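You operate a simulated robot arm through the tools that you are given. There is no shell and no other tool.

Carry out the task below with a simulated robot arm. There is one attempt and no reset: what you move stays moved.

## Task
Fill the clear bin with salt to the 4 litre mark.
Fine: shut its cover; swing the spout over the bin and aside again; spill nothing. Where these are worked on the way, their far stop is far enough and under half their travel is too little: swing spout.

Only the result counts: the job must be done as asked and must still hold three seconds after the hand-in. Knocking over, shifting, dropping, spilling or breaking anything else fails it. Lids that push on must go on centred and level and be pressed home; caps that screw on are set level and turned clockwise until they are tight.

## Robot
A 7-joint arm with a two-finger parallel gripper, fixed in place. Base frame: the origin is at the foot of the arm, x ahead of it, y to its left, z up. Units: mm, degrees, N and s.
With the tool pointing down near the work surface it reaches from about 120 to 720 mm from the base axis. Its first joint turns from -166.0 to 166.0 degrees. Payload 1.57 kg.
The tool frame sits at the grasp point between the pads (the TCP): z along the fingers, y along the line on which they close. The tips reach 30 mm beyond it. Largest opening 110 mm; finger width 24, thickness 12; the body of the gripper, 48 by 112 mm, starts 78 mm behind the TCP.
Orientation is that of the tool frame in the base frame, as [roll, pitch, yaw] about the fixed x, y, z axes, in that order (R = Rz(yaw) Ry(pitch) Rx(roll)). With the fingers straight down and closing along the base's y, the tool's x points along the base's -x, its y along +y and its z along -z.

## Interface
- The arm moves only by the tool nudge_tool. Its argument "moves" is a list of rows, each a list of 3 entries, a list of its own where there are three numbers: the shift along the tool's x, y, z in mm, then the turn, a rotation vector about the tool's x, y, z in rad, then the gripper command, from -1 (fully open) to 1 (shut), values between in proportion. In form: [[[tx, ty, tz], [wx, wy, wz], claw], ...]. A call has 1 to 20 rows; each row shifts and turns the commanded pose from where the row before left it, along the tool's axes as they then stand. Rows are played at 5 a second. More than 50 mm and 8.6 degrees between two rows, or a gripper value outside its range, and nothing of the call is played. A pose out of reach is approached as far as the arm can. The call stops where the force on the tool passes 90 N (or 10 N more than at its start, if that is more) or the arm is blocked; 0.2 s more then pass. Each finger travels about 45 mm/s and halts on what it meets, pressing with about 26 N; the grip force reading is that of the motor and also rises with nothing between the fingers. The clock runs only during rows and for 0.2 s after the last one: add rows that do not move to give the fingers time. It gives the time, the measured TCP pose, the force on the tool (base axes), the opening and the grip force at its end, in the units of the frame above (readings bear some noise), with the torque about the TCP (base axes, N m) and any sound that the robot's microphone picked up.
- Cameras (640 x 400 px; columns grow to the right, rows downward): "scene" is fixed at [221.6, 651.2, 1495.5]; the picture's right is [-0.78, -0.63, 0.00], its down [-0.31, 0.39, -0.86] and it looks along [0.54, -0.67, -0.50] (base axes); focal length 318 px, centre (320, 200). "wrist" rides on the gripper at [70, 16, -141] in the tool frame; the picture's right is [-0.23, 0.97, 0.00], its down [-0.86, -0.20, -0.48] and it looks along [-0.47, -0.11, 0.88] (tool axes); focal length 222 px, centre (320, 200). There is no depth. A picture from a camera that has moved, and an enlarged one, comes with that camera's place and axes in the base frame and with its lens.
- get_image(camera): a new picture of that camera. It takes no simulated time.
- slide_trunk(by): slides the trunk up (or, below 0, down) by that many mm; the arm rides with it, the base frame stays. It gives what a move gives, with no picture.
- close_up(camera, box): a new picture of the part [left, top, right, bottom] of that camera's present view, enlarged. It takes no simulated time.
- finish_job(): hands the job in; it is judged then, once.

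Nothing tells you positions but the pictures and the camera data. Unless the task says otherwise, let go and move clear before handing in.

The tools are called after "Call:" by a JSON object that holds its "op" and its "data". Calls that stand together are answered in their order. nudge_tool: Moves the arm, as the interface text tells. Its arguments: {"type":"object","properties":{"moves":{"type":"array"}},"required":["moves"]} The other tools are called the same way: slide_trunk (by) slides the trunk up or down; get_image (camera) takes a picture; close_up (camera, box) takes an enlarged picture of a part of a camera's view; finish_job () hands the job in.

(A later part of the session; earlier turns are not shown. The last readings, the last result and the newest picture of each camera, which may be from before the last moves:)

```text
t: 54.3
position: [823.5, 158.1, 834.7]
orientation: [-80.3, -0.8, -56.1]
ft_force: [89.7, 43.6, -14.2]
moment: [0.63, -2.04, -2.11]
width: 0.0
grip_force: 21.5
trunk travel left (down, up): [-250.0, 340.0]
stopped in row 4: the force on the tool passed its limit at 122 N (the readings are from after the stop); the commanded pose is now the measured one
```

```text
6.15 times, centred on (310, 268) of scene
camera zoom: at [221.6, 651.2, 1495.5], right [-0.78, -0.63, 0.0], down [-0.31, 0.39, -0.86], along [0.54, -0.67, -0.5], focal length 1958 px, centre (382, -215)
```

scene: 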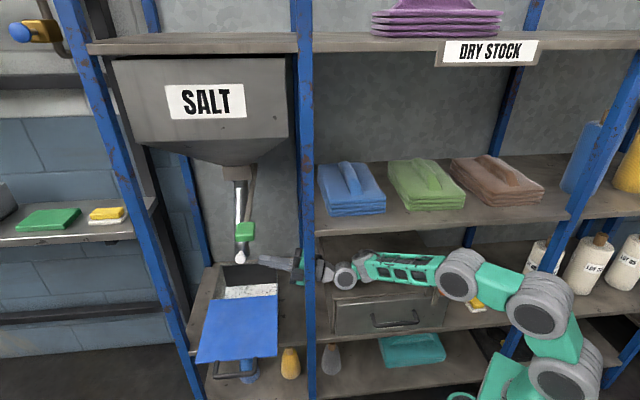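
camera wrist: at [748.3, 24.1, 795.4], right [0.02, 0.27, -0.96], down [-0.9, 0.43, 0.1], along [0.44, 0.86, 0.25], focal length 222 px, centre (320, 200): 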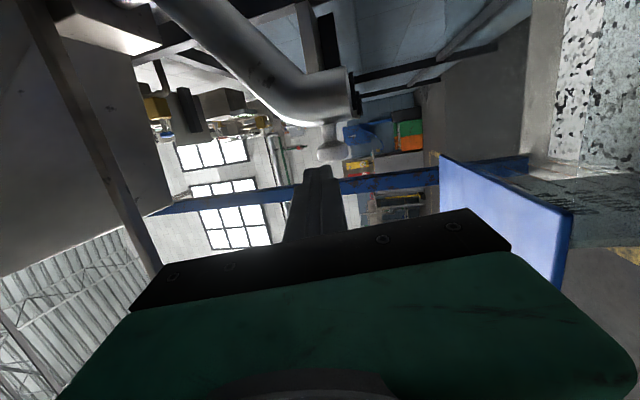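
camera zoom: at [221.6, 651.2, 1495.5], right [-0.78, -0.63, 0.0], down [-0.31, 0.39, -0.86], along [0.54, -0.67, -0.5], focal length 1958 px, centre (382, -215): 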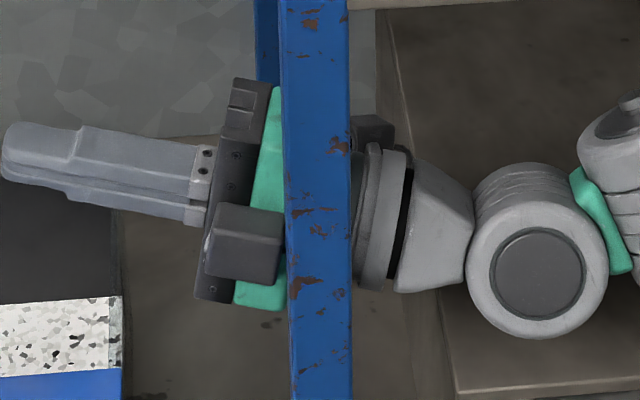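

A dark block on the gripper's front side caught the post. I'll move forward slightly, shift deeper into the rack, and only then retreat.

Call:
{"op": "nudge_tool", "data": {"moves": [[[0, 1.4, 7.9], [0, 0, 0], 1.0], [[0, 0.6, 4], [0, 0, 0], 1.0]]}}

Call:
{"op": "nudge_tool", "data": {"moves": [[[12, 0, 0], [0, 0, 0], 1.0], [[12, 0, 0], [0, 0, 0], 1.0], [[12, 0, 0], [0, 0, 0], 1.0], [[12, 0, 0], [0, 0, 0], 1.0]]}}

Call:
{"op": "close_up", "data": {"camera": "scene", "box": [230, 220, 350, 310]}}

Call:
{"op": "get_image", "data": {"camera": "wrist"}}

```text
t: 54.9
position: [827.4, 154.4, 844.3]
orientation: [-79.4, -0.4, -56.6]
ft_force: [0.2, -0.3, 0.2]
moment: [-0.05, 0.0, -0.01]
width: 0.0
grip_force: 21.4
trunk travel left (down, up): [-250.0, 340.0]
```

```text
t: 55.9
position: [853.0, 118.1, 842.3]
orientation: [-79.5, -0.5, -56.3]
ft_force: [-0.7, 0.0, 0.5]
moment: [-0.02, 0.02, -0.02]
width: 0.2
grip_force: 20.9
trunk travel left (down, up): [-250.0, 340.0]
```

```text
4.44 times, centred on (290, 265) of scene
camera zoom: at [221.6, 651.2, 1495.5], right [-0.78, -0.63, 0.0], down [-0.31, 0.39, -0.86], along [0.54, -0.67, -0.5], focal length 1414 px, centre (453, -89)
```

zoom: 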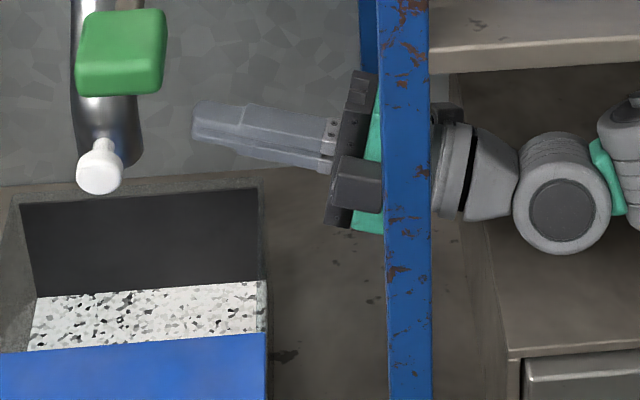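

```text
taken
camera wrist: at [779.0, -15.4, 802.1], right [0.02, 0.28, -0.96], down [-0.9, 0.43, 0.1], along [0.44, 0.86, 0.26], focal length 222 px, centre (320, 200)
```

wrist: 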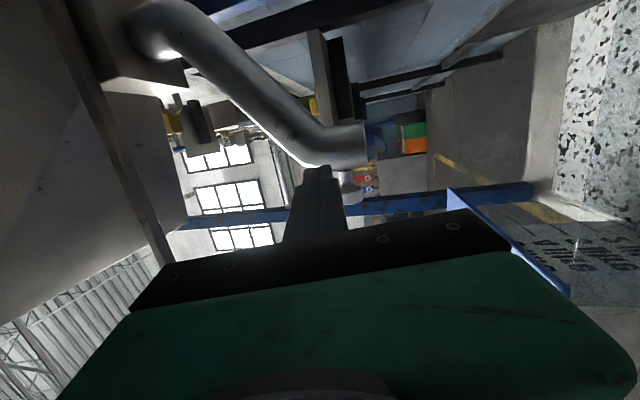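

There's now clear space between the block and the post. I'll retreat in stages.

Call:
{"op": "nudge_tool", "data": {"moves": [[[0, -3.5, -19.7], [0, 0, 0], 1.0], [[0, -3.5, -19.7], [0, 0, 0], 1.0], [[0, -3.5, -19.7], [0, 0, 0], 1.0]]}}

Call:
{"op": "nudge_tool", "data": {"moves": [[[0, -3.5, -19.7], [0, 0, 0], 1.0], [[0, -3.5, -19.7], [0, 0, 0], 1.0], [[0, -3.5, -19.7], [0, 0, 0], 1.0]]}}

Call:
{"op": "nudge_tool", "data": {"moves": [[[0, -3.5, -19.7], [0, 0, 0], 1.0], [[0, -3.5, -19.7], [0, 0, 0], 1.0], [[0, -3.5, -19.7], [0, 0, 0], 1.0], [[0, -3.5, -19.7], [0, 0, 0], 1.0]]}}

Call:
{"op": "get_image", "data": {"camera": "scene"}}

Call:
{"op": "get_image", "data": {"camera": "wrist"}}

```text
t: 56.7
position: [804.2, 85.9, 840.9]
orientation: [-79.6, -0.5, -56.4]
ft_force: [0.3, 0.8, 0.2]
moment: [0.0, -0.01, -0.04]
width: 0.0
grip_force: 20.9
trunk travel left (down, up): [-250.0, 340.0]
```

```text
t: 57.5
position: [753.1, 51.7, 842.8]
orientation: [-79.7, -0.5, -56.3]
ft_force: [1.0, 0.2, 0.5]
moment: [-0.04, -0.03, -0.02]
width: 0.0
grip_force: 20.7
trunk travel left (down, up): [-250.0, 340.0]
```

```text
t: 58.5
position: [687.7, 6.8, 841.1]
orientation: [-79.7, -0.5, -56.2]
ft_force: [0.3, 0.0, 0.1]
moment: [0.02, 0.0, 0.04]
width: 0.0
grip_force: 21.5
trunk travel left (down, up): [-250.0, 340.0]
```

```text
taken
```

scene: 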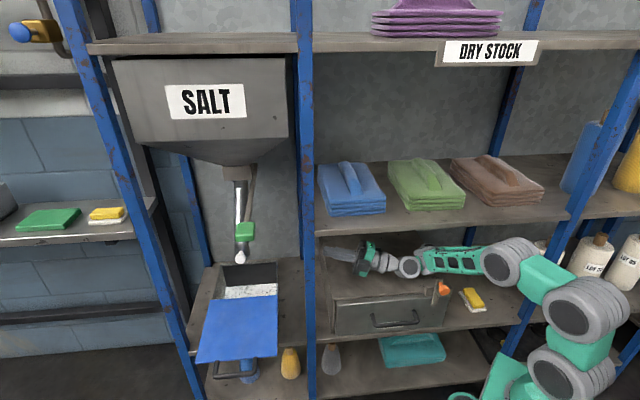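

```text
taken
camera wrist: at [612.4, -126.9, 800.7], right [0.02, 0.28, -0.96], down [-0.9, 0.43, 0.1], along [0.44, 0.86, 0.26], focal length 222 px, centre (320, 200)
```

wrist: 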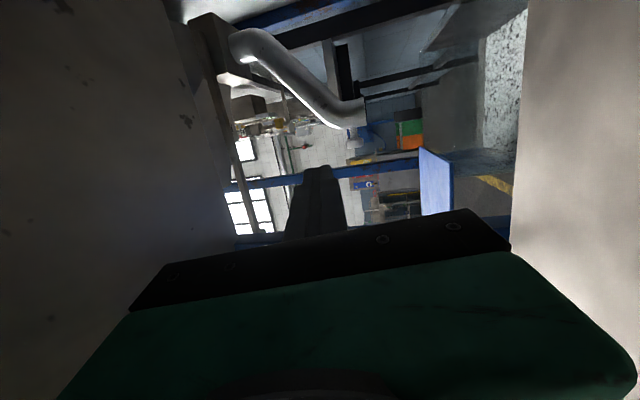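

Clear. I'll turn the tool back to face +x and leave the bay by the route I used to enter.

Call:
{"op": "nudge_tool", "data": {"moves": [[[0, 0, 0], [0, 0.1162, -0.0205], 1.0], [[0, 0, 0], [0, 0.1162, -0.0205], 1.0], [[0, 0, 0], [0, 0.1162, -0.0205], 1.0], [[0, 0, 0], [0, 0.1162, -0.0205], 1.0], [[0, 0, 0], [0, 0.1162, -0.0205], 1.0]]}}

Call:
{"op": "nudge_tool", "data": {"moves": [[[-26.5, -4.6, -26.1], [0, 0, 0], 1.0], [[-26.5, -4.6, -26.1], [0, 0, 0], 1.0], [[-26.5, -4.6, -26.1], [0, 0, 0], 1.0], [[-26.5, -4.6, -26.1], [0, 0, 0], 1.0], [[-26.5, -4.6, -26.1], [0, 0, 0], 1.0]]}}

Call:
{"op": "get_image", "data": {"camera": "scene"}}

Call:
{"op": "get_image", "data": {"camera": "wrist"}}

```text
t: 59.7
position: [686.3, 6.8, 840.4]
orientation: [-79.4, -0.1, -90.0]
ft_force: [-0.1, -0.4, -0.2]
moment: [-0.01, -0.02, 0.08]
width: 0.2
grip_force: 21.1
trunk travel left (down, up): [-250.0, 340.0]
```

```text
t: 60.9
position: [553.4, 139.3, 838.3]
orientation: [-79.3, -0.2, -90.2]
ft_force: [0.5, 0.2, 0.0]
moment: [0.0, 0.01, 0.05]
width: 0.1
grip_force: 21.6
trunk travel left (down, up): [-250.0, 340.0]
```

```text
taken
```

scene: 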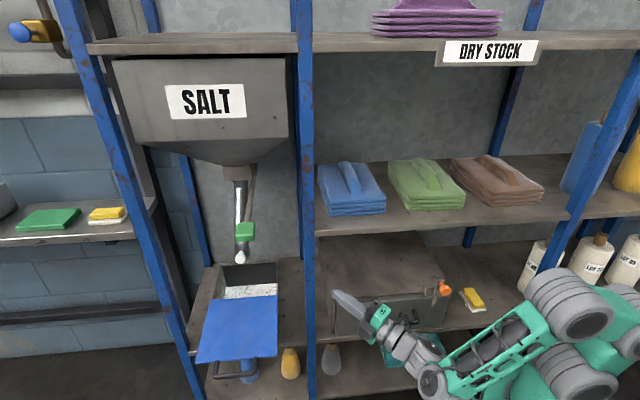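

```text
taken
camera wrist: at [417.7, 70.0, 797.0], right [0.18, 0.22, -0.96], down [-0.51, 0.86, 0.11], along [0.84, 0.47, 0.27], focal length 222 px, centre (320, 200)
```

wrist: 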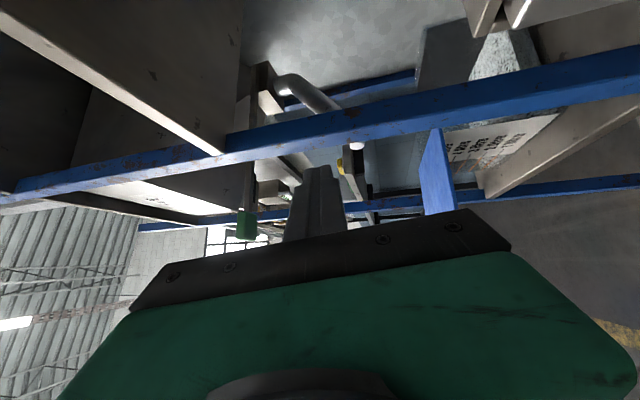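

Out in the open. The lever and green pad are visible from below here, so I'll zoom in.

Call:
{"op": "close_up", "data": {"camera": "wrist", "box": [180, 50, 420, 250]}}

Call:
{"op": "close_up", "data": {"camera": "wrist", "box": [400, 10, 560, 210]}}

```text
2.00 times, centred on (300, 150) of wrist
camera zoom: at [417.7, 70.0, 797.0], right [0.18, 0.22, -0.96], down [-0.51, 0.86, 0.11], along [0.84, 0.47, 0.27], focal length 444 px, centre (360, 300)
```

zoom: 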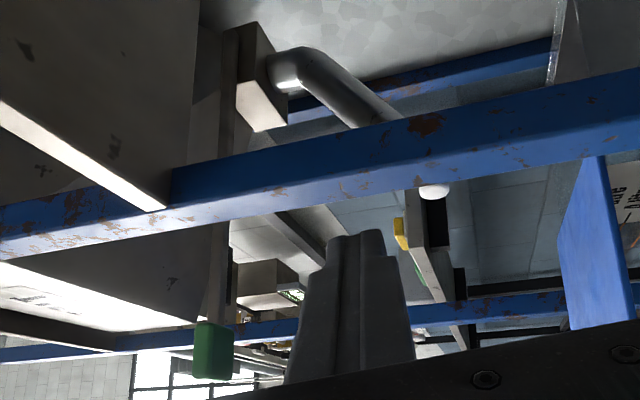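

```text
2.00 times, centred on (480, 110) of wrist
camera zoom: at [417.7, 70.0, 797.0], right [0.18, 0.22, -0.96], down [-0.51, 0.86, 0.11], along [0.84, 0.47, 0.27], focal length 444 px, centre (0, 380)
```

zoom: 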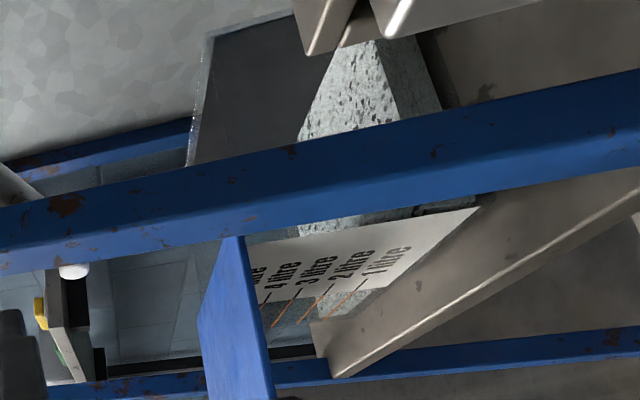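

The pad sits at about (739, 289, 1062) on the end of a long, nearly horizontal lever that pivots at the side of the outlet box. I'll raise the trunk for a comfortable posture and level the tool.

Call:
{"op": "slide_trunk", "data": {"by": 180}}

Call:
{"op": "nudge_tool", "data": {"moves": [[[0, 0, 0], [-0.0935, 0, 0], 1.0], [[0, 0, 0], [-0.0935, 0, 0], 1.0], [[0, 0, 0], [0, 0, 0], 1.0]]}}

Call:
{"op": "get_image", "data": {"camera": "scene"}}

Call:
{"op": "get_image", "data": {"camera": "wrist"}}

```text
t: 62.9
position: [553.5, 139.0, 1018.1]
orientation: [-79.3, -0.3, -90.1]
ft_force: [-0.4, -0.4, 0.6]
moment: [0.0, 0.04, -0.02]
width: 0.2
grip_force: 21.2
trunk travel left (down, up): [-430.0, 160.0]
```

```text
t: 63.7
position: [554.8, 138.5, 1018.2]
orientation: [-90.2, -0.2, -90.0]
ft_force: [-0.1, 0.4, 0.4]
moment: [0.0, -0.02, -0.01]
width: 0.2
grip_force: 21.7
trunk travel left (down, up): [-430.0, 160.0]
```

```text
taken
```

scene: 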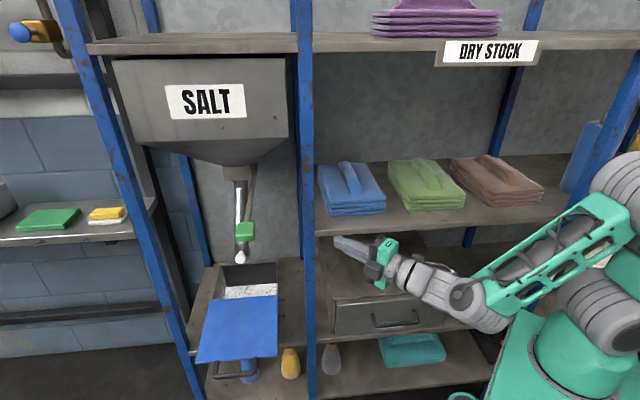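

```text
taken
camera wrist: at [412.5, 70.0, 1003.2], right [0.0, 0.22, -0.97], down [-0.48, 0.86, 0.2], along [0.88, 0.47, 0.1], focal length 222 px, centre (320, 200)
```

wrist: 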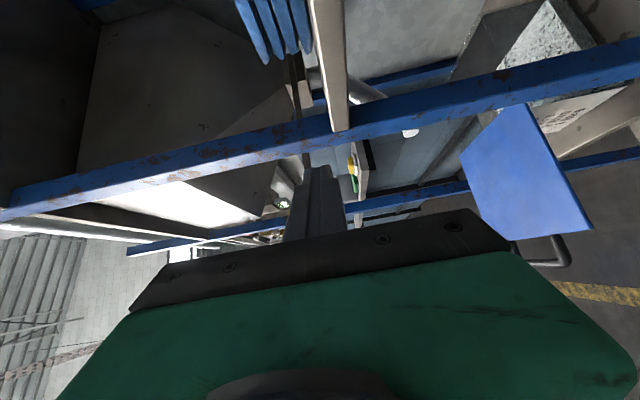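

Now I'll move up and left to a spot just in front of and above the pad, to view it closely.

Call:
{"op": "nudge_tool", "data": {"moves": [[[-30, -18.4, 13], [0, 0, 0], 1.0], [[-30, -18.4, 13], [0, 0, 0], 1.0], [[-30, -18.4, 13], [0, 0, 0], 1.0], [[-30, -18.4, 13], [0, 0, 0], 1.0], [[-30, -18.4, 13], [0, 0, 0], 1.0]]}}

Call:
{"op": "get_image", "data": {"camera": "wrist"}}

Call:
{"op": "close_up", "data": {"camera": "scene", "box": [200, 140, 340, 280]}}

```text
t: 64.9
position: [619.3, 290.5, 1110.9]
orientation: [-90.1, -0.2, -90.1]
ft_force: [0.1, 0.2, 1.3]
moment: [-0.01, 0.01, -0.02]
width: 0.0
grip_force: 21.9
trunk travel left (down, up): [-430.0, 160.0]
```

```text
taken
camera wrist: at [477.4, 221.0, 1094.8], right [0.0, 0.22, -0.97], down [-0.48, 0.86, 0.2], along [0.88, 0.47, 0.1], focal length 222 px, centre (320, 200)
```

wrist: 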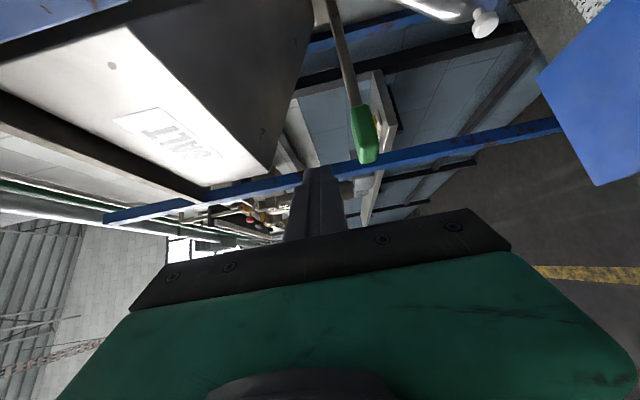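

```text
2.86 times, centred on (270, 210) of scene
camera zoom: at [221.6, 651.2, 1495.5], right [-0.78, -0.63, 0.0], down [-0.31, 0.39, -0.86], along [0.54, -0.67, -0.5], focal length 909 px, centre (463, 171)
```

zoom: 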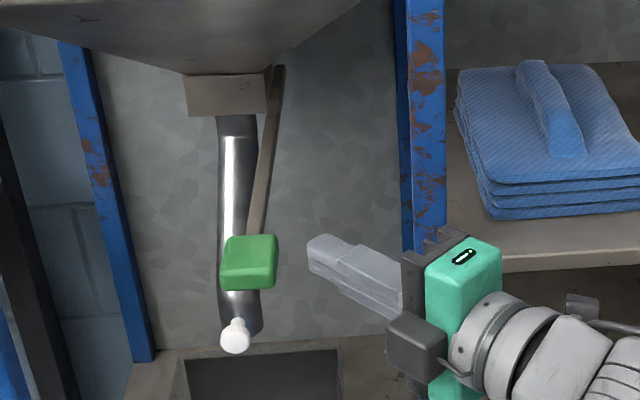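

Call:
{"op": "close_up", "data": {"camera": "wrist", "box": [290, 0, 430, 190]}}

Call:
{"op": "close_up", "data": {"camera": "wrist", "box": [330, 80, 410, 180]}}

```text
2.11 times, centred on (360, 95) of wrist
camera zoom: at [477.4, 221.0, 1094.8], right [0.0, 0.22, -0.97], down [-0.48, 0.86, 0.2], along [0.88, 0.47, 0.1], focal length 468 px, centre (236, 421)
```

zoom: 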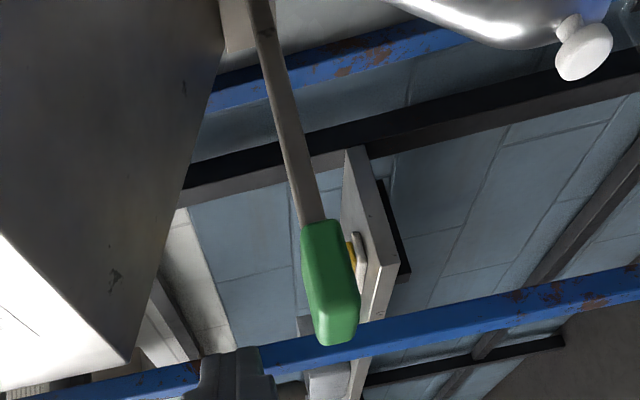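

```text
4.00 times, centred on (370, 130) of wrist
camera zoom: at [477.4, 221.0, 1094.8], right [0.0, 0.22, -0.97], down [-0.48, 0.86, 0.2], along [0.88, 0.47, 0.1], focal length 888 px, centre (120, 480)
```

zoom: 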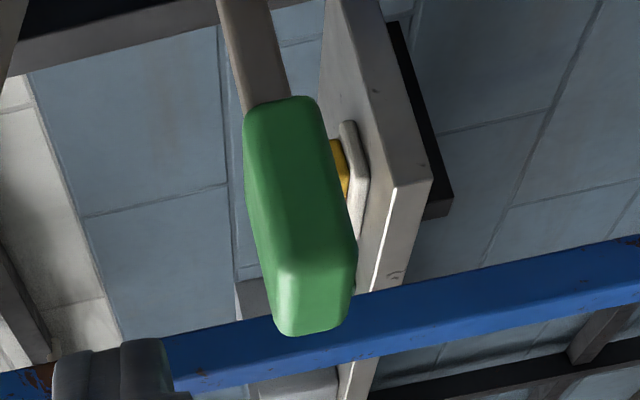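

The pad is a paddle of roughly 46 × 52 × 24 mm with its top near z 1067. I'll move the closed fingertips over it, then press down gently to see how the lever moves.

Call:
{"op": "nudge_tool", "data": {"moves": [[[0, 0, 33], [0, 0, 0], 1.0], [[0, 0, 33], [0, 0, 0], 1.0], [[0, 0, 32], [0, 0, 0], 1.0], [[0, 8, 0], [0, 0, 0], 1.0], [[0, 6, 0], [0, 0, 0], 1.0]]}}

Call:
{"op": "close_up", "data": {"camera": "scene", "box": [200, 160, 300, 270]}}

Call:
{"op": "close_up", "data": {"camera": "wrist", "box": [240, 50, 440, 240]}}

```text
t: 66.1
position: [717.6, 288.8, 1095.8]
orientation: [-90.1, -0.2, -90.1]
ft_force: [-0.5, -0.3, -0.1]
moment: [-0.01, 0.01, 0.02]
width: 0.1
grip_force: 21.4
trunk travel left (down, up): [-430.0, 160.0]
```

```text
3.64 times, centred on (250, 215) of scene
camera zoom: at [221.6, 651.2, 1495.5], right [-0.78, -0.63, 0.0], down [-0.31, 0.39, -0.86], along [0.54, -0.67, -0.5], focal length 1157 px, centre (574, 146)
```

zoom: 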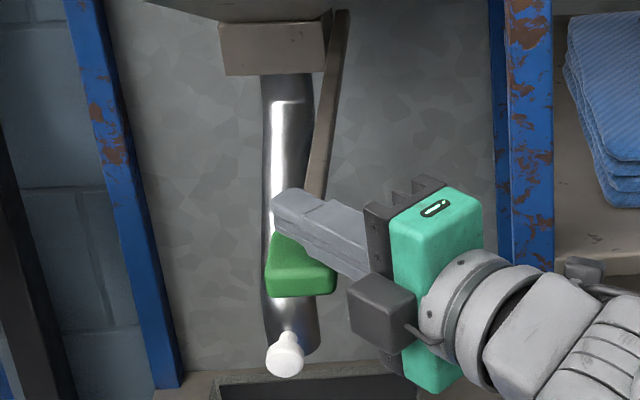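

```text
2.11 times, centred on (340, 145) of wrist
camera zoom: at [576.0, 219.6, 1080.3], right [0.0, 0.22, -0.97], down [-0.48, 0.86, 0.2], along [0.88, 0.47, 0.11], focal length 468 px, centre (278, 316)
```

zoom: 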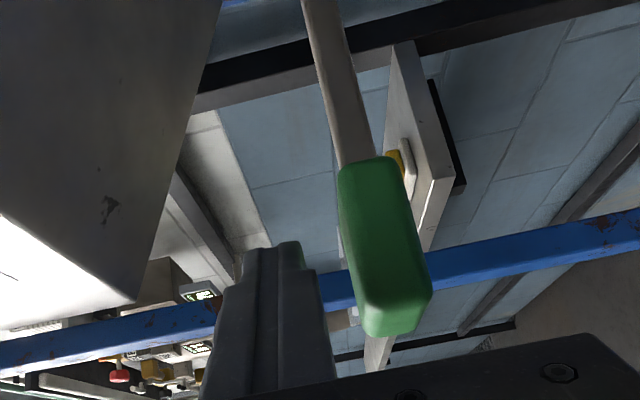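

The fingertips are above the pad. I'll press down in small steps, reading force.

Call:
{"op": "nudge_tool", "data": {"moves": [[[0, 5, 0], [0, 0, 0], 1.0], [[0, 5, 0], [0, 0, 0], 1.0], [[0, 0, 0], [0, 0, 0], 1.0]]}}

Call:
{"op": "nudge_tool", "data": {"moves": [[[0, 4, 0], [0, 0, 0], 1.0], [[0, 0, 0], [0, 0, 0], 1.0]]}}

Call:
{"op": "nudge_tool", "data": {"moves": [[[0, 4, 0], [0, 0, 0], 1.0], [[0, 0, 0], [0, 0, 0], 1.0]]}}

Call:
{"op": "close_up", "data": {"camera": "scene", "box": [200, 160, 300, 270]}}

```text
t: 66.9
position: [718.0, 289.8, 1084.7]
orientation: [-90.1, -0.1, -90.2]
ft_force: [0.4, 0.3, -0.7]
moment: [0.02, -0.02, 0.0]
width: 0.0
grip_force: 21.1
trunk travel left (down, up): [-430.0, 160.0]
```

```text
t: 67.5
position: [717.1, 289.0, 1081.7]
orientation: [-90.1, -0.1, -90.1]
ft_force: [0.4, 0.4, 1.1]
moment: [0.03, 0.0, -0.01]
width: 0.0
grip_force: 21.4
trunk travel left (down, up): [-430.0, 160.0]
```

```text
t: 68.1
position: [717.9, 289.1, 1077.3]
orientation: [-90.1, -0.1, -90.2]
ft_force: [0.6, -0.3, 1.0]
moment: [0.0, 0.01, -0.02]
width: 0.0
grip_force: 20.9
trunk travel left (down, up): [-430.0, 160.0]
```

```text
3.64 times, centred on (250, 215) of scene
camera zoom: at [221.6, 651.2, 1495.5], right [-0.78, -0.63, 0.0], down [-0.31, 0.39, -0.86], along [0.54, -0.67, -0.5], focal length 1157 px, centre (574, 146)
```

zoom: 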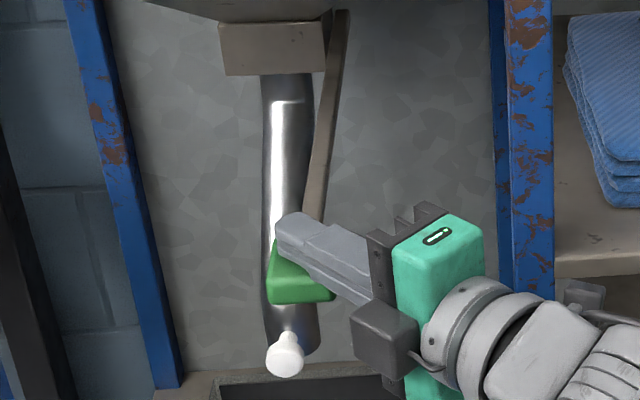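

The pad moves down with hardly any force. I'll continue downward, watching for flow.

Call:
{"op": "nudge_tool", "data": {"moves": [[[0, 5, 0], [0, 0, 0], 1.0], [[0, 5, 0], [0, 0, 0], 1.0]]}}

Call:
{"op": "close_up", "data": {"camera": "scene", "box": [190, 160, 310, 300]}}

```text
t: 68.7
position: [718.6, 289.9, 1067.5]
orientation: [-90.0, -0.2, -90.1]
ft_force: [0.9, 0.8, 2.2]
moment: [-0.02, 0.03, 0.0]
width: 0.1
grip_force: 21.4
trunk travel left (down, up): [-430.0, 160.0]
```

```text
2.86 times, centred on (250, 230) of scene
camera zoom: at [221.6, 651.2, 1495.5], right [-0.78, -0.63, 0.0], down [-0.31, 0.39, -0.86], along [0.54, -0.67, -0.5], focal length 909 px, centre (520, 114)
```

zoom: 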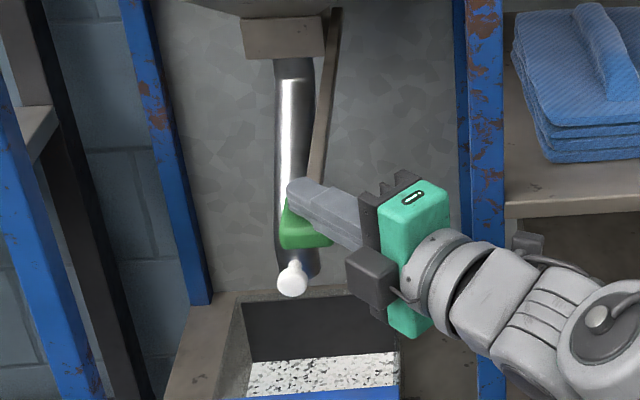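

Call:
{"op": "nudge_tool", "data": {"moves": [[[0, 5, 0], [0, 0, 0], 1.0], [[0, 5, 0], [0, 0, 0], 1.0]]}}

Call:
{"op": "close_up", "data": {"camera": "scene", "box": [190, 160, 310, 300]}}

```text
t: 69.3
position: [716.9, 288.9, 1057.7]
orientation: [-90.1, -0.2, -90.1]
ft_force: [0.9, -0.1, 1.8]
moment: [-0.01, 0.02, 0.04]
width: 0.0
grip_force: 21.1
trunk travel left (down, up): [-430.0, 160.0]
```

```text
2.86 times, centred on (250, 230) of scene
camera zoom: at [221.6, 651.2, 1495.5], right [-0.78, -0.63, 0.0], down [-0.31, 0.39, -0.86], along [0.54, -0.67, -0.5], focal length 909 px, centre (520, 114)
```

zoom: 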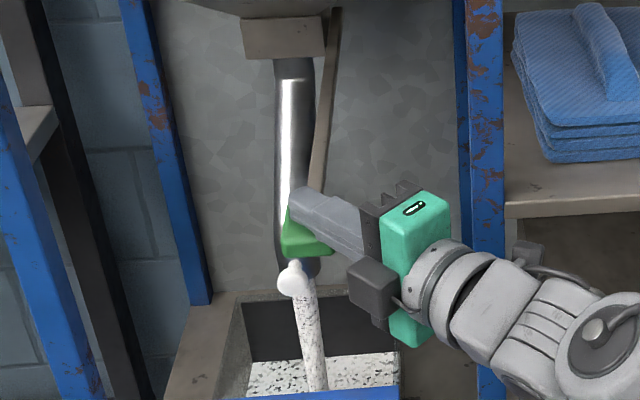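

Salt is flowing into the bin. I'll release at once to check that the lever springs back and to calibrate the flow rate.

Call:
{"op": "nudge_tool", "data": {"moves": [[[0, -35, 0], [0, 0, 0], 1.0]]}}

Call:
{"op": "close_up", "data": {"camera": "scene", "box": [190, 160, 310, 300]}}

Call:
{"op": "close_up", "data": {"camera": "scene", "box": [200, 250, 290, 310]}}

```text
t: 69.7
position: [717.0, 290.2, 1091.7]
orientation: [-90.2, -0.4, -90.1]
ft_force: [-0.6, -0.8, -0.3]
moment: [-0.02, -0.03, 0.01]
width: 0.0
grip_force: 21.8
trunk travel left (down, up): [-430.0, 160.0]
```

```text
2.86 times, centred on (250, 230) of scene
camera zoom: at [221.6, 651.2, 1495.5], right [-0.78, -0.63, 0.0], down [-0.31, 0.39, -0.86], along [0.54, -0.67, -0.5], focal length 909 px, centre (520, 114)
```

zoom: 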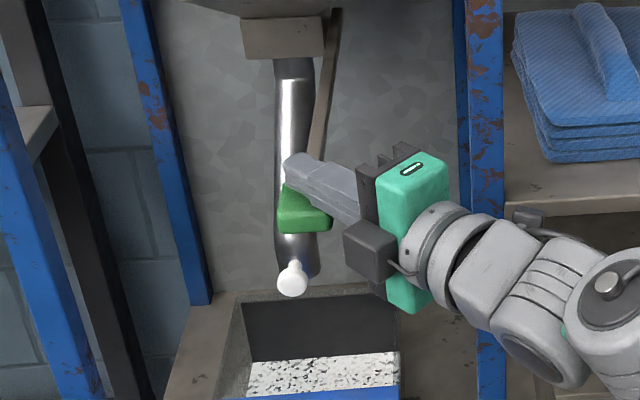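

```text
6.67 times, centred on (245, 280) of scene
camera zoom: at [221.6, 651.2, 1495.5], right [-0.78, -0.63, 0.0], down [-0.31, 0.39, -0.86], along [0.54, -0.67, -0.5], focal length 2122 px, centre (820, -333)
```

zoom: 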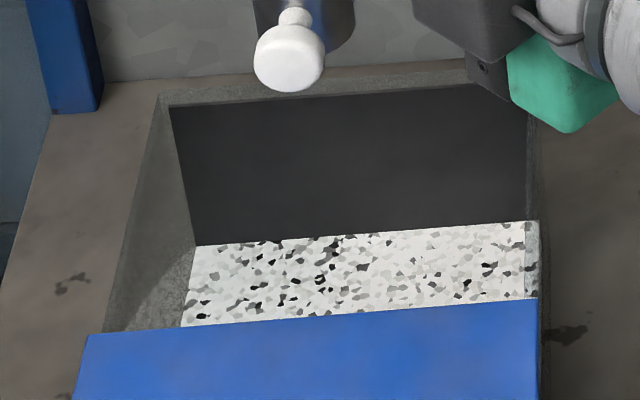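

Flow stops cleanly when the pad is released. From the scene view I compute the surface at about z 591, which is 1.3 L. The 4 litre mark is at about z 658 at roughly 25 mm per litre. I'll press again and hold briefly to measure the rate.

Call:
{"op": "nudge_tool", "data": {"moves": [[[0, 18, 0], [0, 0, 0], 1.0], [[0, 18, 0], [0, 0, 0], 1.0], [[0, 3, 0], [0, 0, 0], 1.0], [[0, 0, 0], [0, 0, 0], 1.0], [[0, 0, 0], [0, 0, 0], 1.0], [[0, 0, 0], [0, 0, 0], 1.0], [[0, 0, 0], [0, 0, 0], 1.0], [[0, 0, 0], [0, 0, 0], 1.0]]}}

Call:
{"op": "close_up", "data": {"camera": "scene", "box": [190, 160, 310, 300]}}

Call:
{"op": "close_up", "data": {"camera": "scene", "box": [210, 260, 290, 310]}}

```text
t: 71.5
position: [715.7, 288.6, 1053.3]
orientation: [-90.1, -0.3, -90.0]
ft_force: [0.5, -0.4, 1.5]
moment: [-0.03, 0.05, 0.0]
width: 0.0
grip_force: 21.6
trunk travel left (down, up): [-430.0, 160.0]
```

```text
2.86 times, centred on (250, 230) of scene
camera zoom: at [221.6, 651.2, 1495.5], right [-0.78, -0.63, 0.0], down [-0.31, 0.39, -0.86], along [0.54, -0.67, -0.5], focal length 909 px, centre (520, 114)
```

zoom: 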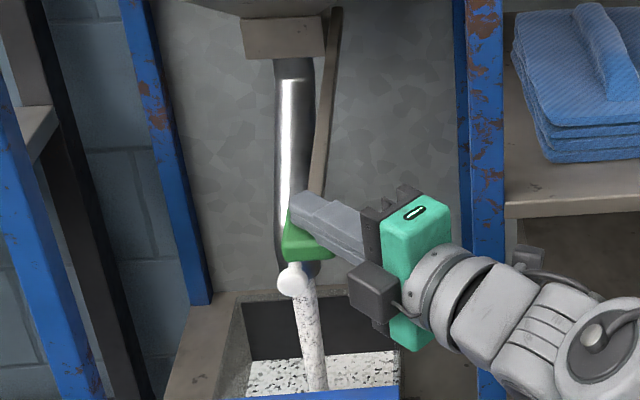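

```text
8.00 times, centred on (250, 285) of scene
camera zoom: at [221.6, 651.2, 1495.5], right [-0.78, -0.63, 0.0], down [-0.31, 0.39, -0.86], along [0.54, -0.67, -0.5], focal length 2546 px, centre (880, -480)
```

zoom: 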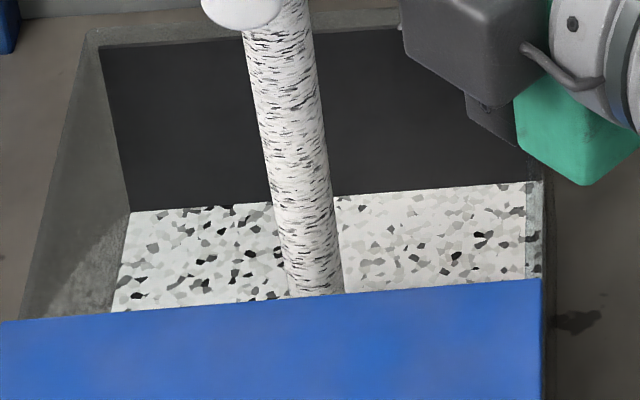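

The stream lands well inside the opening, but the rate is slow at this lever angle. I'll press a little deeper and hold longer.

Call:
{"op": "nudge_tool", "data": {"moves": [[[0, 4, 0], [0, 0, 0], 1.0], [[0, 4, 0], [0, 0, 0], 1.0], [[0, 0, 0], [0, 0, 0], 1.0], [[0, 0, 0], [0, 0, 0], 1.0], [[0, 0, 0], [0, 0, 0], 1.0], [[0, 0, 0], [0, 0, 0], 1.0], [[0, 0, 0], [0, 0, 0], 1.0], [[0, 0, 0], [0, 0, 0], 1.0], [[0, 0, 0], [0, 0, 0], 1.0], [[0, 0, 0], [0, 0, 0], 1.0]]}}

Call:
{"op": "close_up", "data": {"camera": "scene", "box": [210, 260, 290, 310]}}

Call:
{"op": "close_up", "data": {"camera": "scene", "box": [190, 160, 310, 300]}}

```text
t: 73.7
position: [717.2, 289.4, 1046.8]
orientation: [-90.1, -0.2, -90.1]
ft_force: [0.0, -0.2, 0.8]
moment: [-0.01, 0.04, -0.01]
width: 0.1
grip_force: 21.3
trunk travel left (down, up): [-430.0, 160.0]
```

```text
8.00 times, centred on (250, 285) of scene
camera zoom: at [221.6, 651.2, 1495.5], right [-0.78, -0.63, 0.0], down [-0.31, 0.39, -0.86], along [0.54, -0.67, -0.5], focal length 2546 px, centre (880, -480)
```

zoom: 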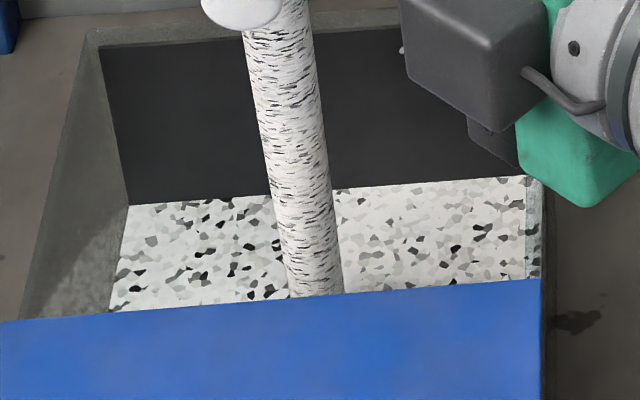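

```text
2.86 times, centred on (250, 230) of scene
camera zoom: at [221.6, 651.2, 1495.5], right [-0.78, -0.63, 0.0], down [-0.31, 0.39, -0.86], along [0.54, -0.67, -0.5], focal length 909 px, centre (520, 114)
```

zoom: 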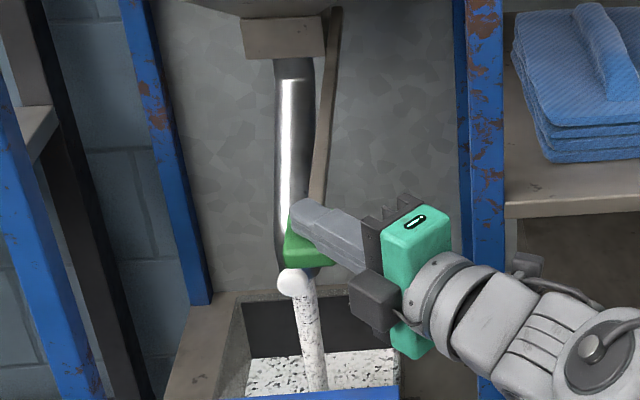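

About 2 mm/s now (0.08 L/s), with roughly 61 mm still to go. I'll hold the lever steady and check after each stretch.

Call:
{"op": "nudge_tool", "data": {"moves": [[[0, 0, 0], [0, 0, 0], 1.0], [[0, 0, 0], [0, 0, 0], 1.0], [[0, 0, 0], [0, 0, 0], 1.0], [[0, 0, 0], [0, 0, 0], 1.0], [[0, 0, 0], [0, 0, 0], 1.0], [[0, 0, 0], [0, 0, 0], 1.0], [[0, 0, 0], [0, 0, 0], 1.0], [[0, 0, 0], [0, 0, 0], 1.0], [[0, 0, 0], [0, 0, 0], 1.0], [[0, 0, 0], [0, 0, 0], 1.0], [[0, 0, 0], [0, 0, 0], 1.0], [[0, 0, 0], [0, 0, 0], 1.0], [[0, 0, 0], [0, 0, 0], 1.0], [[0, 0, 0], [0, 0, 0], 1.0], [[0, 0, 0], [0, 0, 0], 1.0], [[0, 0, 0], [0, 0, 0], 1.0], [[0, 0, 0], [0, 0, 0], 1.0], [[0, 0, 0], [0, 0, 0], 1.0], [[0, 0, 0], [0, 0, 0], 1.0], [[0, 0, 0], [0, 0, 0], 1.0]]}}

Call:
{"op": "close_up", "data": {"camera": "scene", "box": [210, 260, 290, 310]}}

```text
t: 77.9
position: [718.3, 289.8, 1046.0]
orientation: [-90.1, -0.2, -90.1]
ft_force: [0.0, -1.0, 2.1]
moment: [-0.02, 0.0, 0.01]
width: 0.0
grip_force: 21.8
trunk travel left (down, up): [-430.0, 160.0]
```

```text
8.00 times, centred on (250, 285) of scene
camera zoom: at [221.6, 651.2, 1495.5], right [-0.78, -0.63, 0.0], down [-0.31, 0.39, -0.86], along [0.54, -0.67, -0.5], focal length 2546 px, centre (880, -480)
```

zoom: 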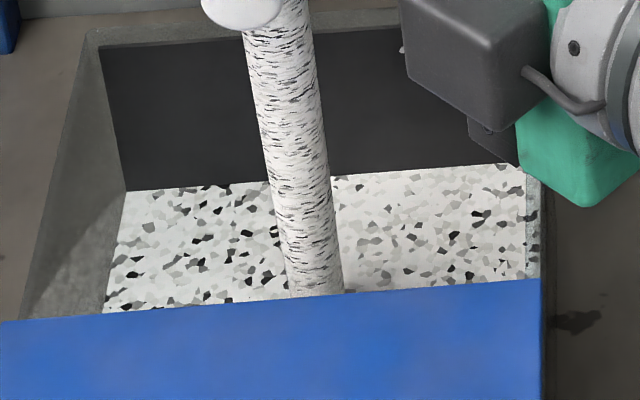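

The surface rises about 3.3 zoomed pixels per second. The 4 litre target is near row 109 at the back-left corner, now at row 191, so about 24 s more is needed. Continuing.

Call:
{"op": "nudge_tool", "data": {"moves": [[[0, 0, 0], [0, 0, 0], 1.0], [[0, 0, 0], [0, 0, 0], 1.0], [[0, 0, 0], [0, 0, 0], 1.0], [[0, 0, 0], [0, 0, 0], 1.0], [[0, 0, 0], [0, 0, 0], 1.0], [[0, 0, 0], [0, 0, 0], 1.0], [[0, 0, 0], [0, 0, 0], 1.0], [[0, 0, 0], [0, 0, 0], 1.0], [[0, 0, 0], [0, 0, 0], 1.0], [[0, 0, 0], [0, 0, 0], 1.0], [[0, 0, 0], [0, 0, 0], 1.0], [[0, 0, 0], [0, 0, 0], 1.0], [[0, 0, 0], [0, 0, 0], 1.0], [[0, 0, 0], [0, 0, 0], 1.0], [[0, 0, 0], [0, 0, 0], 1.0], [[0, 0, 0], [0, 0, 0], 1.0], [[0, 0, 0], [0, 0, 0], 1.0], [[0, 0, 0], [0, 0, 0], 1.0], [[0, 0, 0], [0, 0, 0], 1.0], [[0, 0, 0], [0, 0, 0], 1.0]]}}

Call:
{"op": "close_up", "data": {"camera": "scene", "box": [210, 260, 290, 310]}}

```text
t: 82.1
position: [718.4, 288.6, 1046.9]
orientation: [-90.1, -0.2, -90.1]
ft_force: [0.3, 0.6, 1.8]
moment: [-0.01, 0.0, 0.01]
width: 0.1
grip_force: 21.6
trunk travel left (down, up): [-430.0, 160.0]
```

```text
8.00 times, centred on (250, 285) of scene
camera zoom: at [221.6, 651.2, 1495.5], right [-0.78, -0.63, 0.0], down [-0.31, 0.39, -0.86], along [0.54, -0.67, -0.5], focal length 2546 px, centre (880, -480)
```

zoom: 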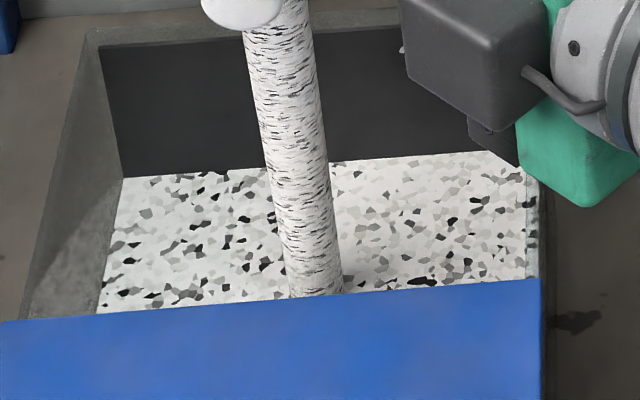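

Call:
{"op": "nudge_tool", "data": {"moves": [[[0, 0, 0], [0, 0, 0], 1.0], [[0, 0, 0], [0, 0, 0], 1.0], [[0, 0, 0], [0, 0, 0], 1.0], [[0, 0, 0], [0, 0, 0], 1.0], [[0, 0, 0], [0, 0, 0], 1.0], [[0, 0, 0], [0, 0, 0], 1.0], [[0, 0, 0], [0, 0, 0], 1.0], [[0, 0, 0], [0, 0, 0], 1.0], [[0, 0, 0], [0, 0, 0], 1.0], [[0, 0, 0], [0, 0, 0], 1.0], [[0, 0, 0], [0, 0, 0], 1.0], [[0, 0, 0], [0, 0, 0], 1.0], [[0, 0, 0], [0, 0, 0], 1.0], [[0, 0, 0], [0, 0, 0], 1.0], [[0, 0, 0], [0, 0, 0], 1.0], [[0, 0, 0], [0, 0, 0], 1.0], [[0, 0, 0], [0, 0, 0], 1.0], [[0, 0, 0], [0, 0, 0], 1.0], [[0, 0, 0], [0, 0, 0], 1.0], [[0, 0, 0], [0, 0, 0], 1.0]]}}

Call:
{"op": "close_up", "data": {"camera": "scene", "box": [210, 260, 290, 310]}}

```text
t: 86.3
position: [717.0, 289.0, 1046.4]
orientation: [-90.1, -0.2, -90.1]
ft_force: [-0.1, 0.9, 2.3]
moment: [-0.06, 0.02, 0.0]
width: 0.0
grip_force: 20.7
trunk travel left (down, up): [-430.0, 160.0]
```

```text
8.00 times, centred on (250, 285) of scene
camera zoom: at [221.6, 651.2, 1495.5], right [-0.78, -0.63, 0.0], down [-0.31, 0.39, -0.86], along [0.54, -0.67, -0.5], focal length 2546 px, centre (880, -480)
```

zoom: 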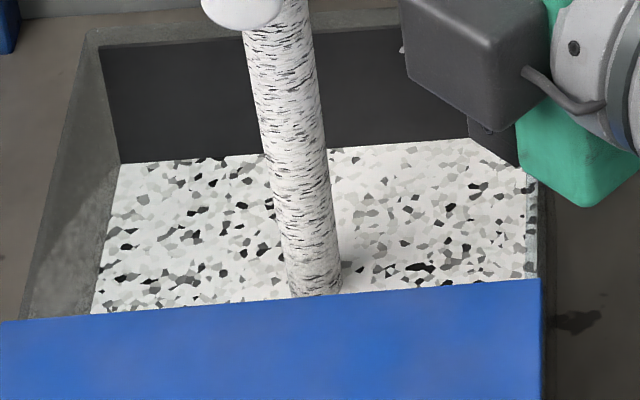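

Call:
{"op": "nudge_tool", "data": {"moves": [[[0, 0, 0], [0, 0, 0], 1.0], [[0, 0, 0], [0, 0, 0], 1.0], [[0, 0, 0], [0, 0, 0], 1.0], [[0, 0, 0], [0, 0, 0], 1.0], [[0, 0, 0], [0, 0, 0], 1.0], [[0, 0, 0], [0, 0, 0], 1.0], [[0, 0, 0], [0, 0, 0], 1.0], [[0, 0, 0], [0, 0, 0], 1.0], [[0, 0, 0], [0, 0, 0], 1.0], [[0, 0, 0], [0, 0, 0], 1.0], [[0, 0, 0], [0, 0, 0], 1.0], [[0, 0, 0], [0, 0, 0], 1.0], [[0, 0, 0], [0, 0, 0], 1.0], [[0, 0, 0], [0, 0, 0], 1.0], [[0, 0, 0], [0, 0, 0], 1.0], [[0, 0, 0], [0, 0, 0], 1.0], [[0, 0, 0], [0, 0, 0], 1.0], [[0, 0, 0], [0, 0, 0], 1.0], [[0, 0, 0], [0, 0, 0], 1.0], [[0, 0, 0], [0, 0, 0], 1.0]]}}

Call:
{"op": "close_up", "data": {"camera": "scene", "box": [210, 260, 290, 310]}}

```text
t: 90.5
position: [718.2, 288.7, 1046.7]
orientation: [-90.1, -0.2, -90.1]
ft_force: [-0.2, 0.6, 2.0]
moment: [-0.06, 0.0, 0.0]
width: 0.0
grip_force: 21.3
trunk travel left (down, up): [-430.0, 160.0]
```

```text
8.00 times, centred on (250, 285) of scene
camera zoom: at [221.6, 651.2, 1495.5], right [-0.78, -0.63, 0.0], down [-0.31, 0.39, -0.86], along [0.54, -0.67, -0.5], focal length 2546 px, centre (880, -480)
```

zoom: 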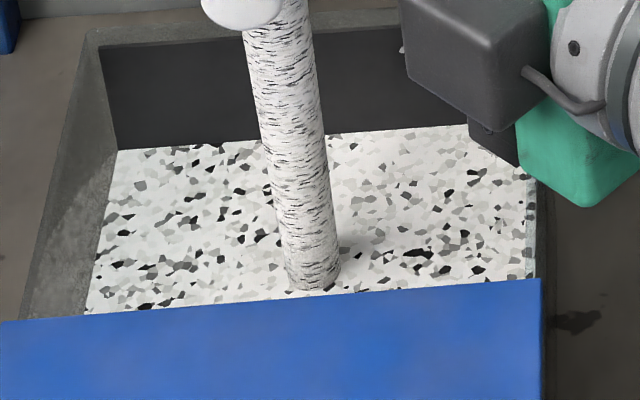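

Roughly 12 s left. Another full stretch, then a shorter one, and I'll stop early to check against the front marks.

Call:
{"op": "nudge_tool", "data": {"moves": [[[0, 0, 0], [0, 0, 0], 1.0], [[0, 0, 0], [0, 0, 0], 1.0], [[0, 0, 0], [0, 0, 0], 1.0], [[0, 0, 0], [0, 0, 0], 1.0], [[0, 0, 0], [0, 0, 0], 1.0], [[0, 0, 0], [0, 0, 0], 1.0], [[0, 0, 0], [0, 0, 0], 1.0], [[0, 0, 0], [0, 0, 0], 1.0], [[0, 0, 0], [0, 0, 0], 1.0], [[0, 0, 0], [0, 0, 0], 1.0], [[0, 0, 0], [0, 0, 0], 1.0], [[0, 0, 0], [0, 0, 0], 1.0], [[0, 0, 0], [0, 0, 0], 1.0], [[0, 0, 0], [0, 0, 0], 1.0], [[0, 0, 0], [0, 0, 0], 1.0], [[0, 0, 0], [0, 0, 0], 1.0], [[0, 0, 0], [0, 0, 0], 1.0], [[0, 0, 0], [0, 0, 0], 1.0], [[0, 0, 0], [0, 0, 0], 1.0], [[0, 0, 0], [0, 0, 0], 1.0]]}}

Call:
{"op": "close_up", "data": {"camera": "scene", "box": [210, 260, 290, 310]}}

```text
t: 94.7
position: [718.0, 290.2, 1046.1]
orientation: [-90.0, -0.2, -90.1]
ft_force: [-0.4, -0.3, 1.8]
moment: [-0.04, 0.04, -0.01]
width: 0.0
grip_force: 21.5
trunk travel left (down, up): [-430.0, 160.0]
```

```text
8.00 times, centred on (250, 285) of scene
camera zoom: at [221.6, 651.2, 1495.5], right [-0.78, -0.63, 0.0], down [-0.31, 0.39, -0.86], along [0.54, -0.67, -0.5], focal length 2546 px, centre (880, -480)
```

zoom: 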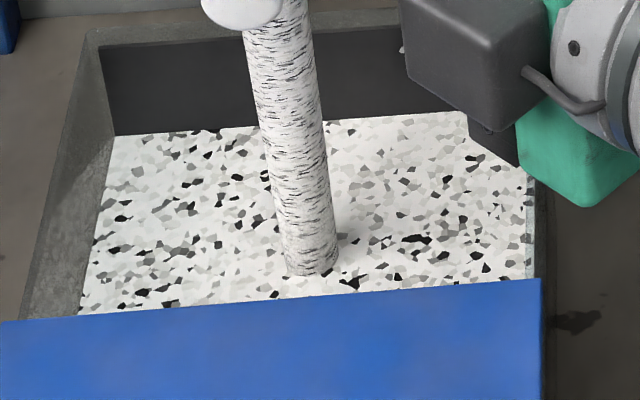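

Now at about 3.35 L. I'll hold 12 more rows and release, then inspect the front marks under the lid.

Call:
{"op": "nudge_tool", "data": {"moves": [[[0, 0, 0], [0, 0, 0], 1.0], [[0, 0, 0], [0, 0, 0], 1.0], [[0, 0, 0], [0, 0, 0], 1.0], [[0, 0, 0], [0, 0, 0], 1.0], [[0, 0, 0], [0, 0, 0], 1.0], [[0, 0, 0], [0, 0, 0], 1.0], [[0, 0, 0], [0, 0, 0], 1.0], [[0, 0, 0], [0, 0, 0], 1.0], [[0, 0, 0], [0, 0, 0], 1.0], [[0, 0, 0], [0, 0, 0], 1.0], [[0, 0, 0], [0, 0, 0], 1.0], [[0, 0, 0], [0, 0, 0], 1.0], [[0, -45, 0], [0, 0, 0], 1.0]]}}

Call:
{"op": "close_up", "data": {"camera": "scene", "box": [210, 260, 290, 310]}}

Call:
{"op": "close_up", "data": {"camera": "wrist", "box": [400, 0, 640, 200]}}

```text
t: 97.5
position: [718.2, 289.7, 1089.8]
orientation: [-90.2, -0.3, -90.0]
ft_force: [1.6, -0.3, 0.3]
moment: [0.04, -0.03, 0.02]
width: 0.0
grip_force: 21.0
trunk travel left (down, up): [-430.0, 160.0]
```

```text
8.00 times, centred on (250, 285) of scene
camera zoom: at [221.6, 651.2, 1495.5], right [-0.78, -0.63, 0.0], down [-0.31, 0.39, -0.86], along [0.54, -0.67, -0.5], focal length 2546 px, centre (880, -480)
```

zoom: 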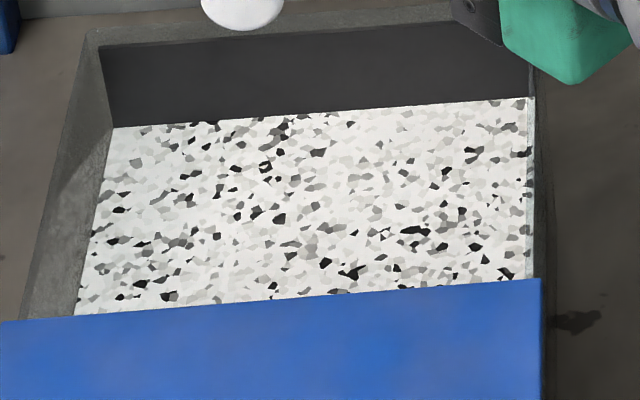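

```text
2.00 times, centred on (520, 100) of wrist
camera zoom: at [576.5, 220.5, 1074.6], right [0.0, 0.22, -0.97], down [-0.48, 0.86, 0.2], along [0.88, 0.47, 0.1], focal length 444 px, centre (-80, 400)
```

zoom: 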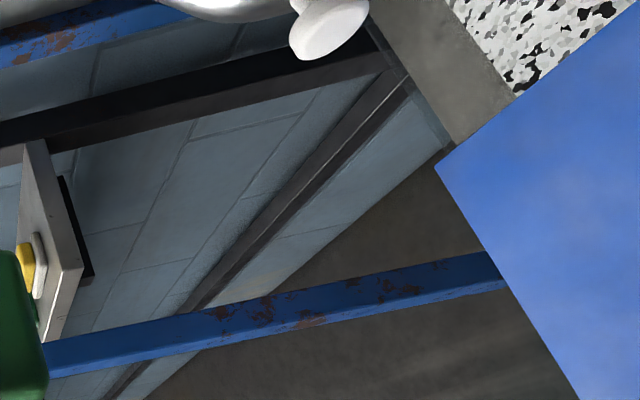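

By the scene view it's now at about 3.55 L. I'll back off to the right of the lid and lower the trunk so the wrist camera looks level at the front marks.

Call:
{"op": "nudge_tool", "data": {"moves": [[[0, 0, -33], [0, 0, 0], 1.0], [[0, 0, -33], [0, 0, 0], 1.0], [[0, 0, -33], [0, 0, 0], 1.0], [[0, 0, -33], [0, 0, 0], 1.0]]}}

Call:
{"op": "slide_trunk", "data": {"by": -420}}

Call:
{"op": "get_image", "data": {"camera": "wrist"}}

Call:
{"op": "get_image", "data": {"camera": "scene"}}

```text
t: 98.5
position: [585.9, 290.4, 1090.6]
orientation: [-90.2, -0.3, -90.1]
ft_force: [-0.3, 0.0, 0.2]
moment: [0.0, -0.01, 0.03]
width: 0.2
grip_force: 21.5
trunk travel left (down, up): [-430.0, 160.0]
```

```text
refused: -420 is not a number from -400 to 400
```

```text
taken
camera wrist: at [444.1, 220.6, 1076.0], right [0.0, 0.22, -0.97], down [-0.48, 0.86, 0.2], along [0.88, 0.47, 0.1], focal length 222 px, centre (320, 200)
```

wrist: 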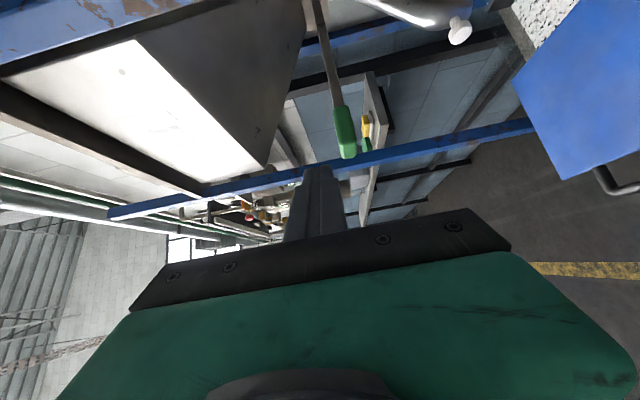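

```text
taken
```

scene: 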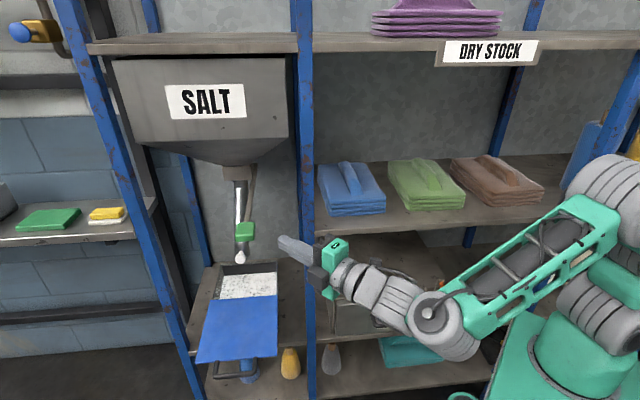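

Call:
{"op": "slide_trunk", "data": {"by": -400}}

Call:
{"op": "get_image", "data": {"camera": "wrist"}}

```text
t: 102.3
position: [587.4, 290.7, 691.7]
orientation: [-90.1, -0.2, -90.2]
ft_force: [0.2, -0.4, -0.7]
moment: [0.0, -0.01, 0.0]
width: 0.0
grip_force: 20.9
trunk travel left (down, up): [-30.0, 560.0]
```

```text
taken
camera wrist: at [444.4, 220.6, 676.3], right [0.0, 0.22, -0.97], down [-0.48, 0.86, 0.2], along [0.88, 0.47, 0.11], focal length 222 px, centre (320, 200)
```

wrist: 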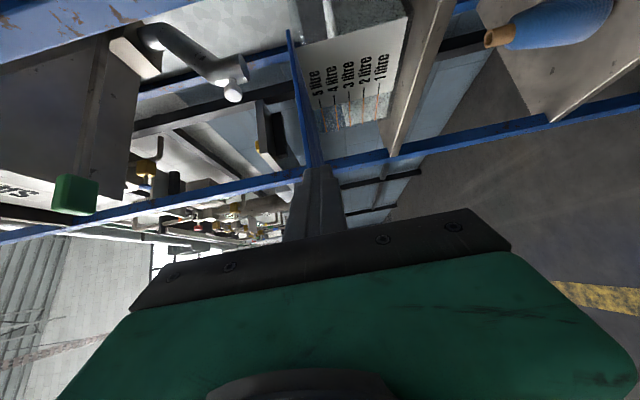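

Call:
{"op": "close_up", "data": {"camera": "wrist", "box": [290, 40, 420, 140]}}

Call:
{"op": "close_up", "data": {"camera": "wrist", "box": [305, 85, 395, 140]}}

```text
4.00 times, centred on (355, 90) of wrist
camera zoom: at [444.4, 220.6, 676.3], right [0.0, 0.22, -0.97], down [-0.48, 0.86, 0.2], along [0.88, 0.47, 0.11], focal length 888 px, centre (180, 640)
```

zoom: 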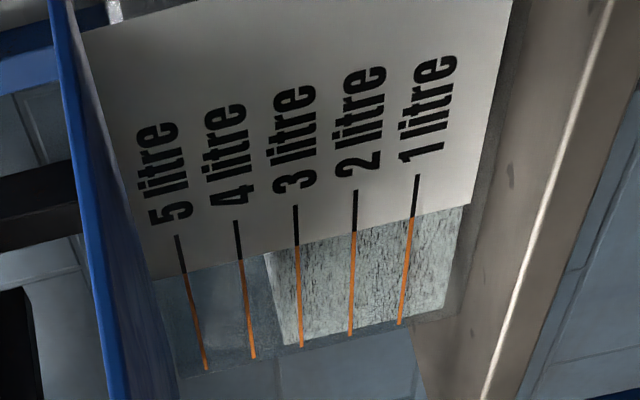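

```text
7.11 times, centred on (350, 112) of wrist
camera zoom: at [444.4, 220.6, 676.3], right [0.0, 0.22, -0.97], down [-0.48, 0.86, 0.2], along [0.88, 0.47, 0.11], focal length 1580 px, centre (107, 822)
```

zoom: 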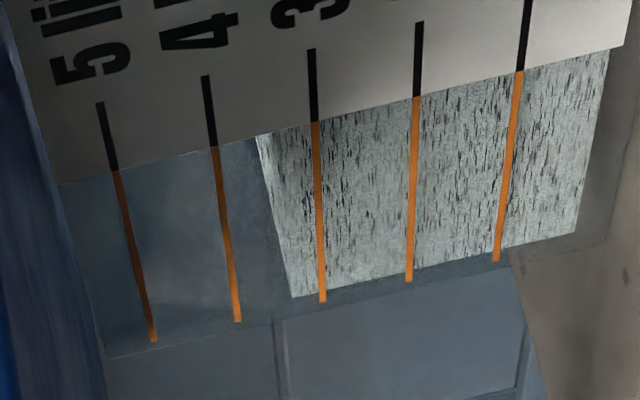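

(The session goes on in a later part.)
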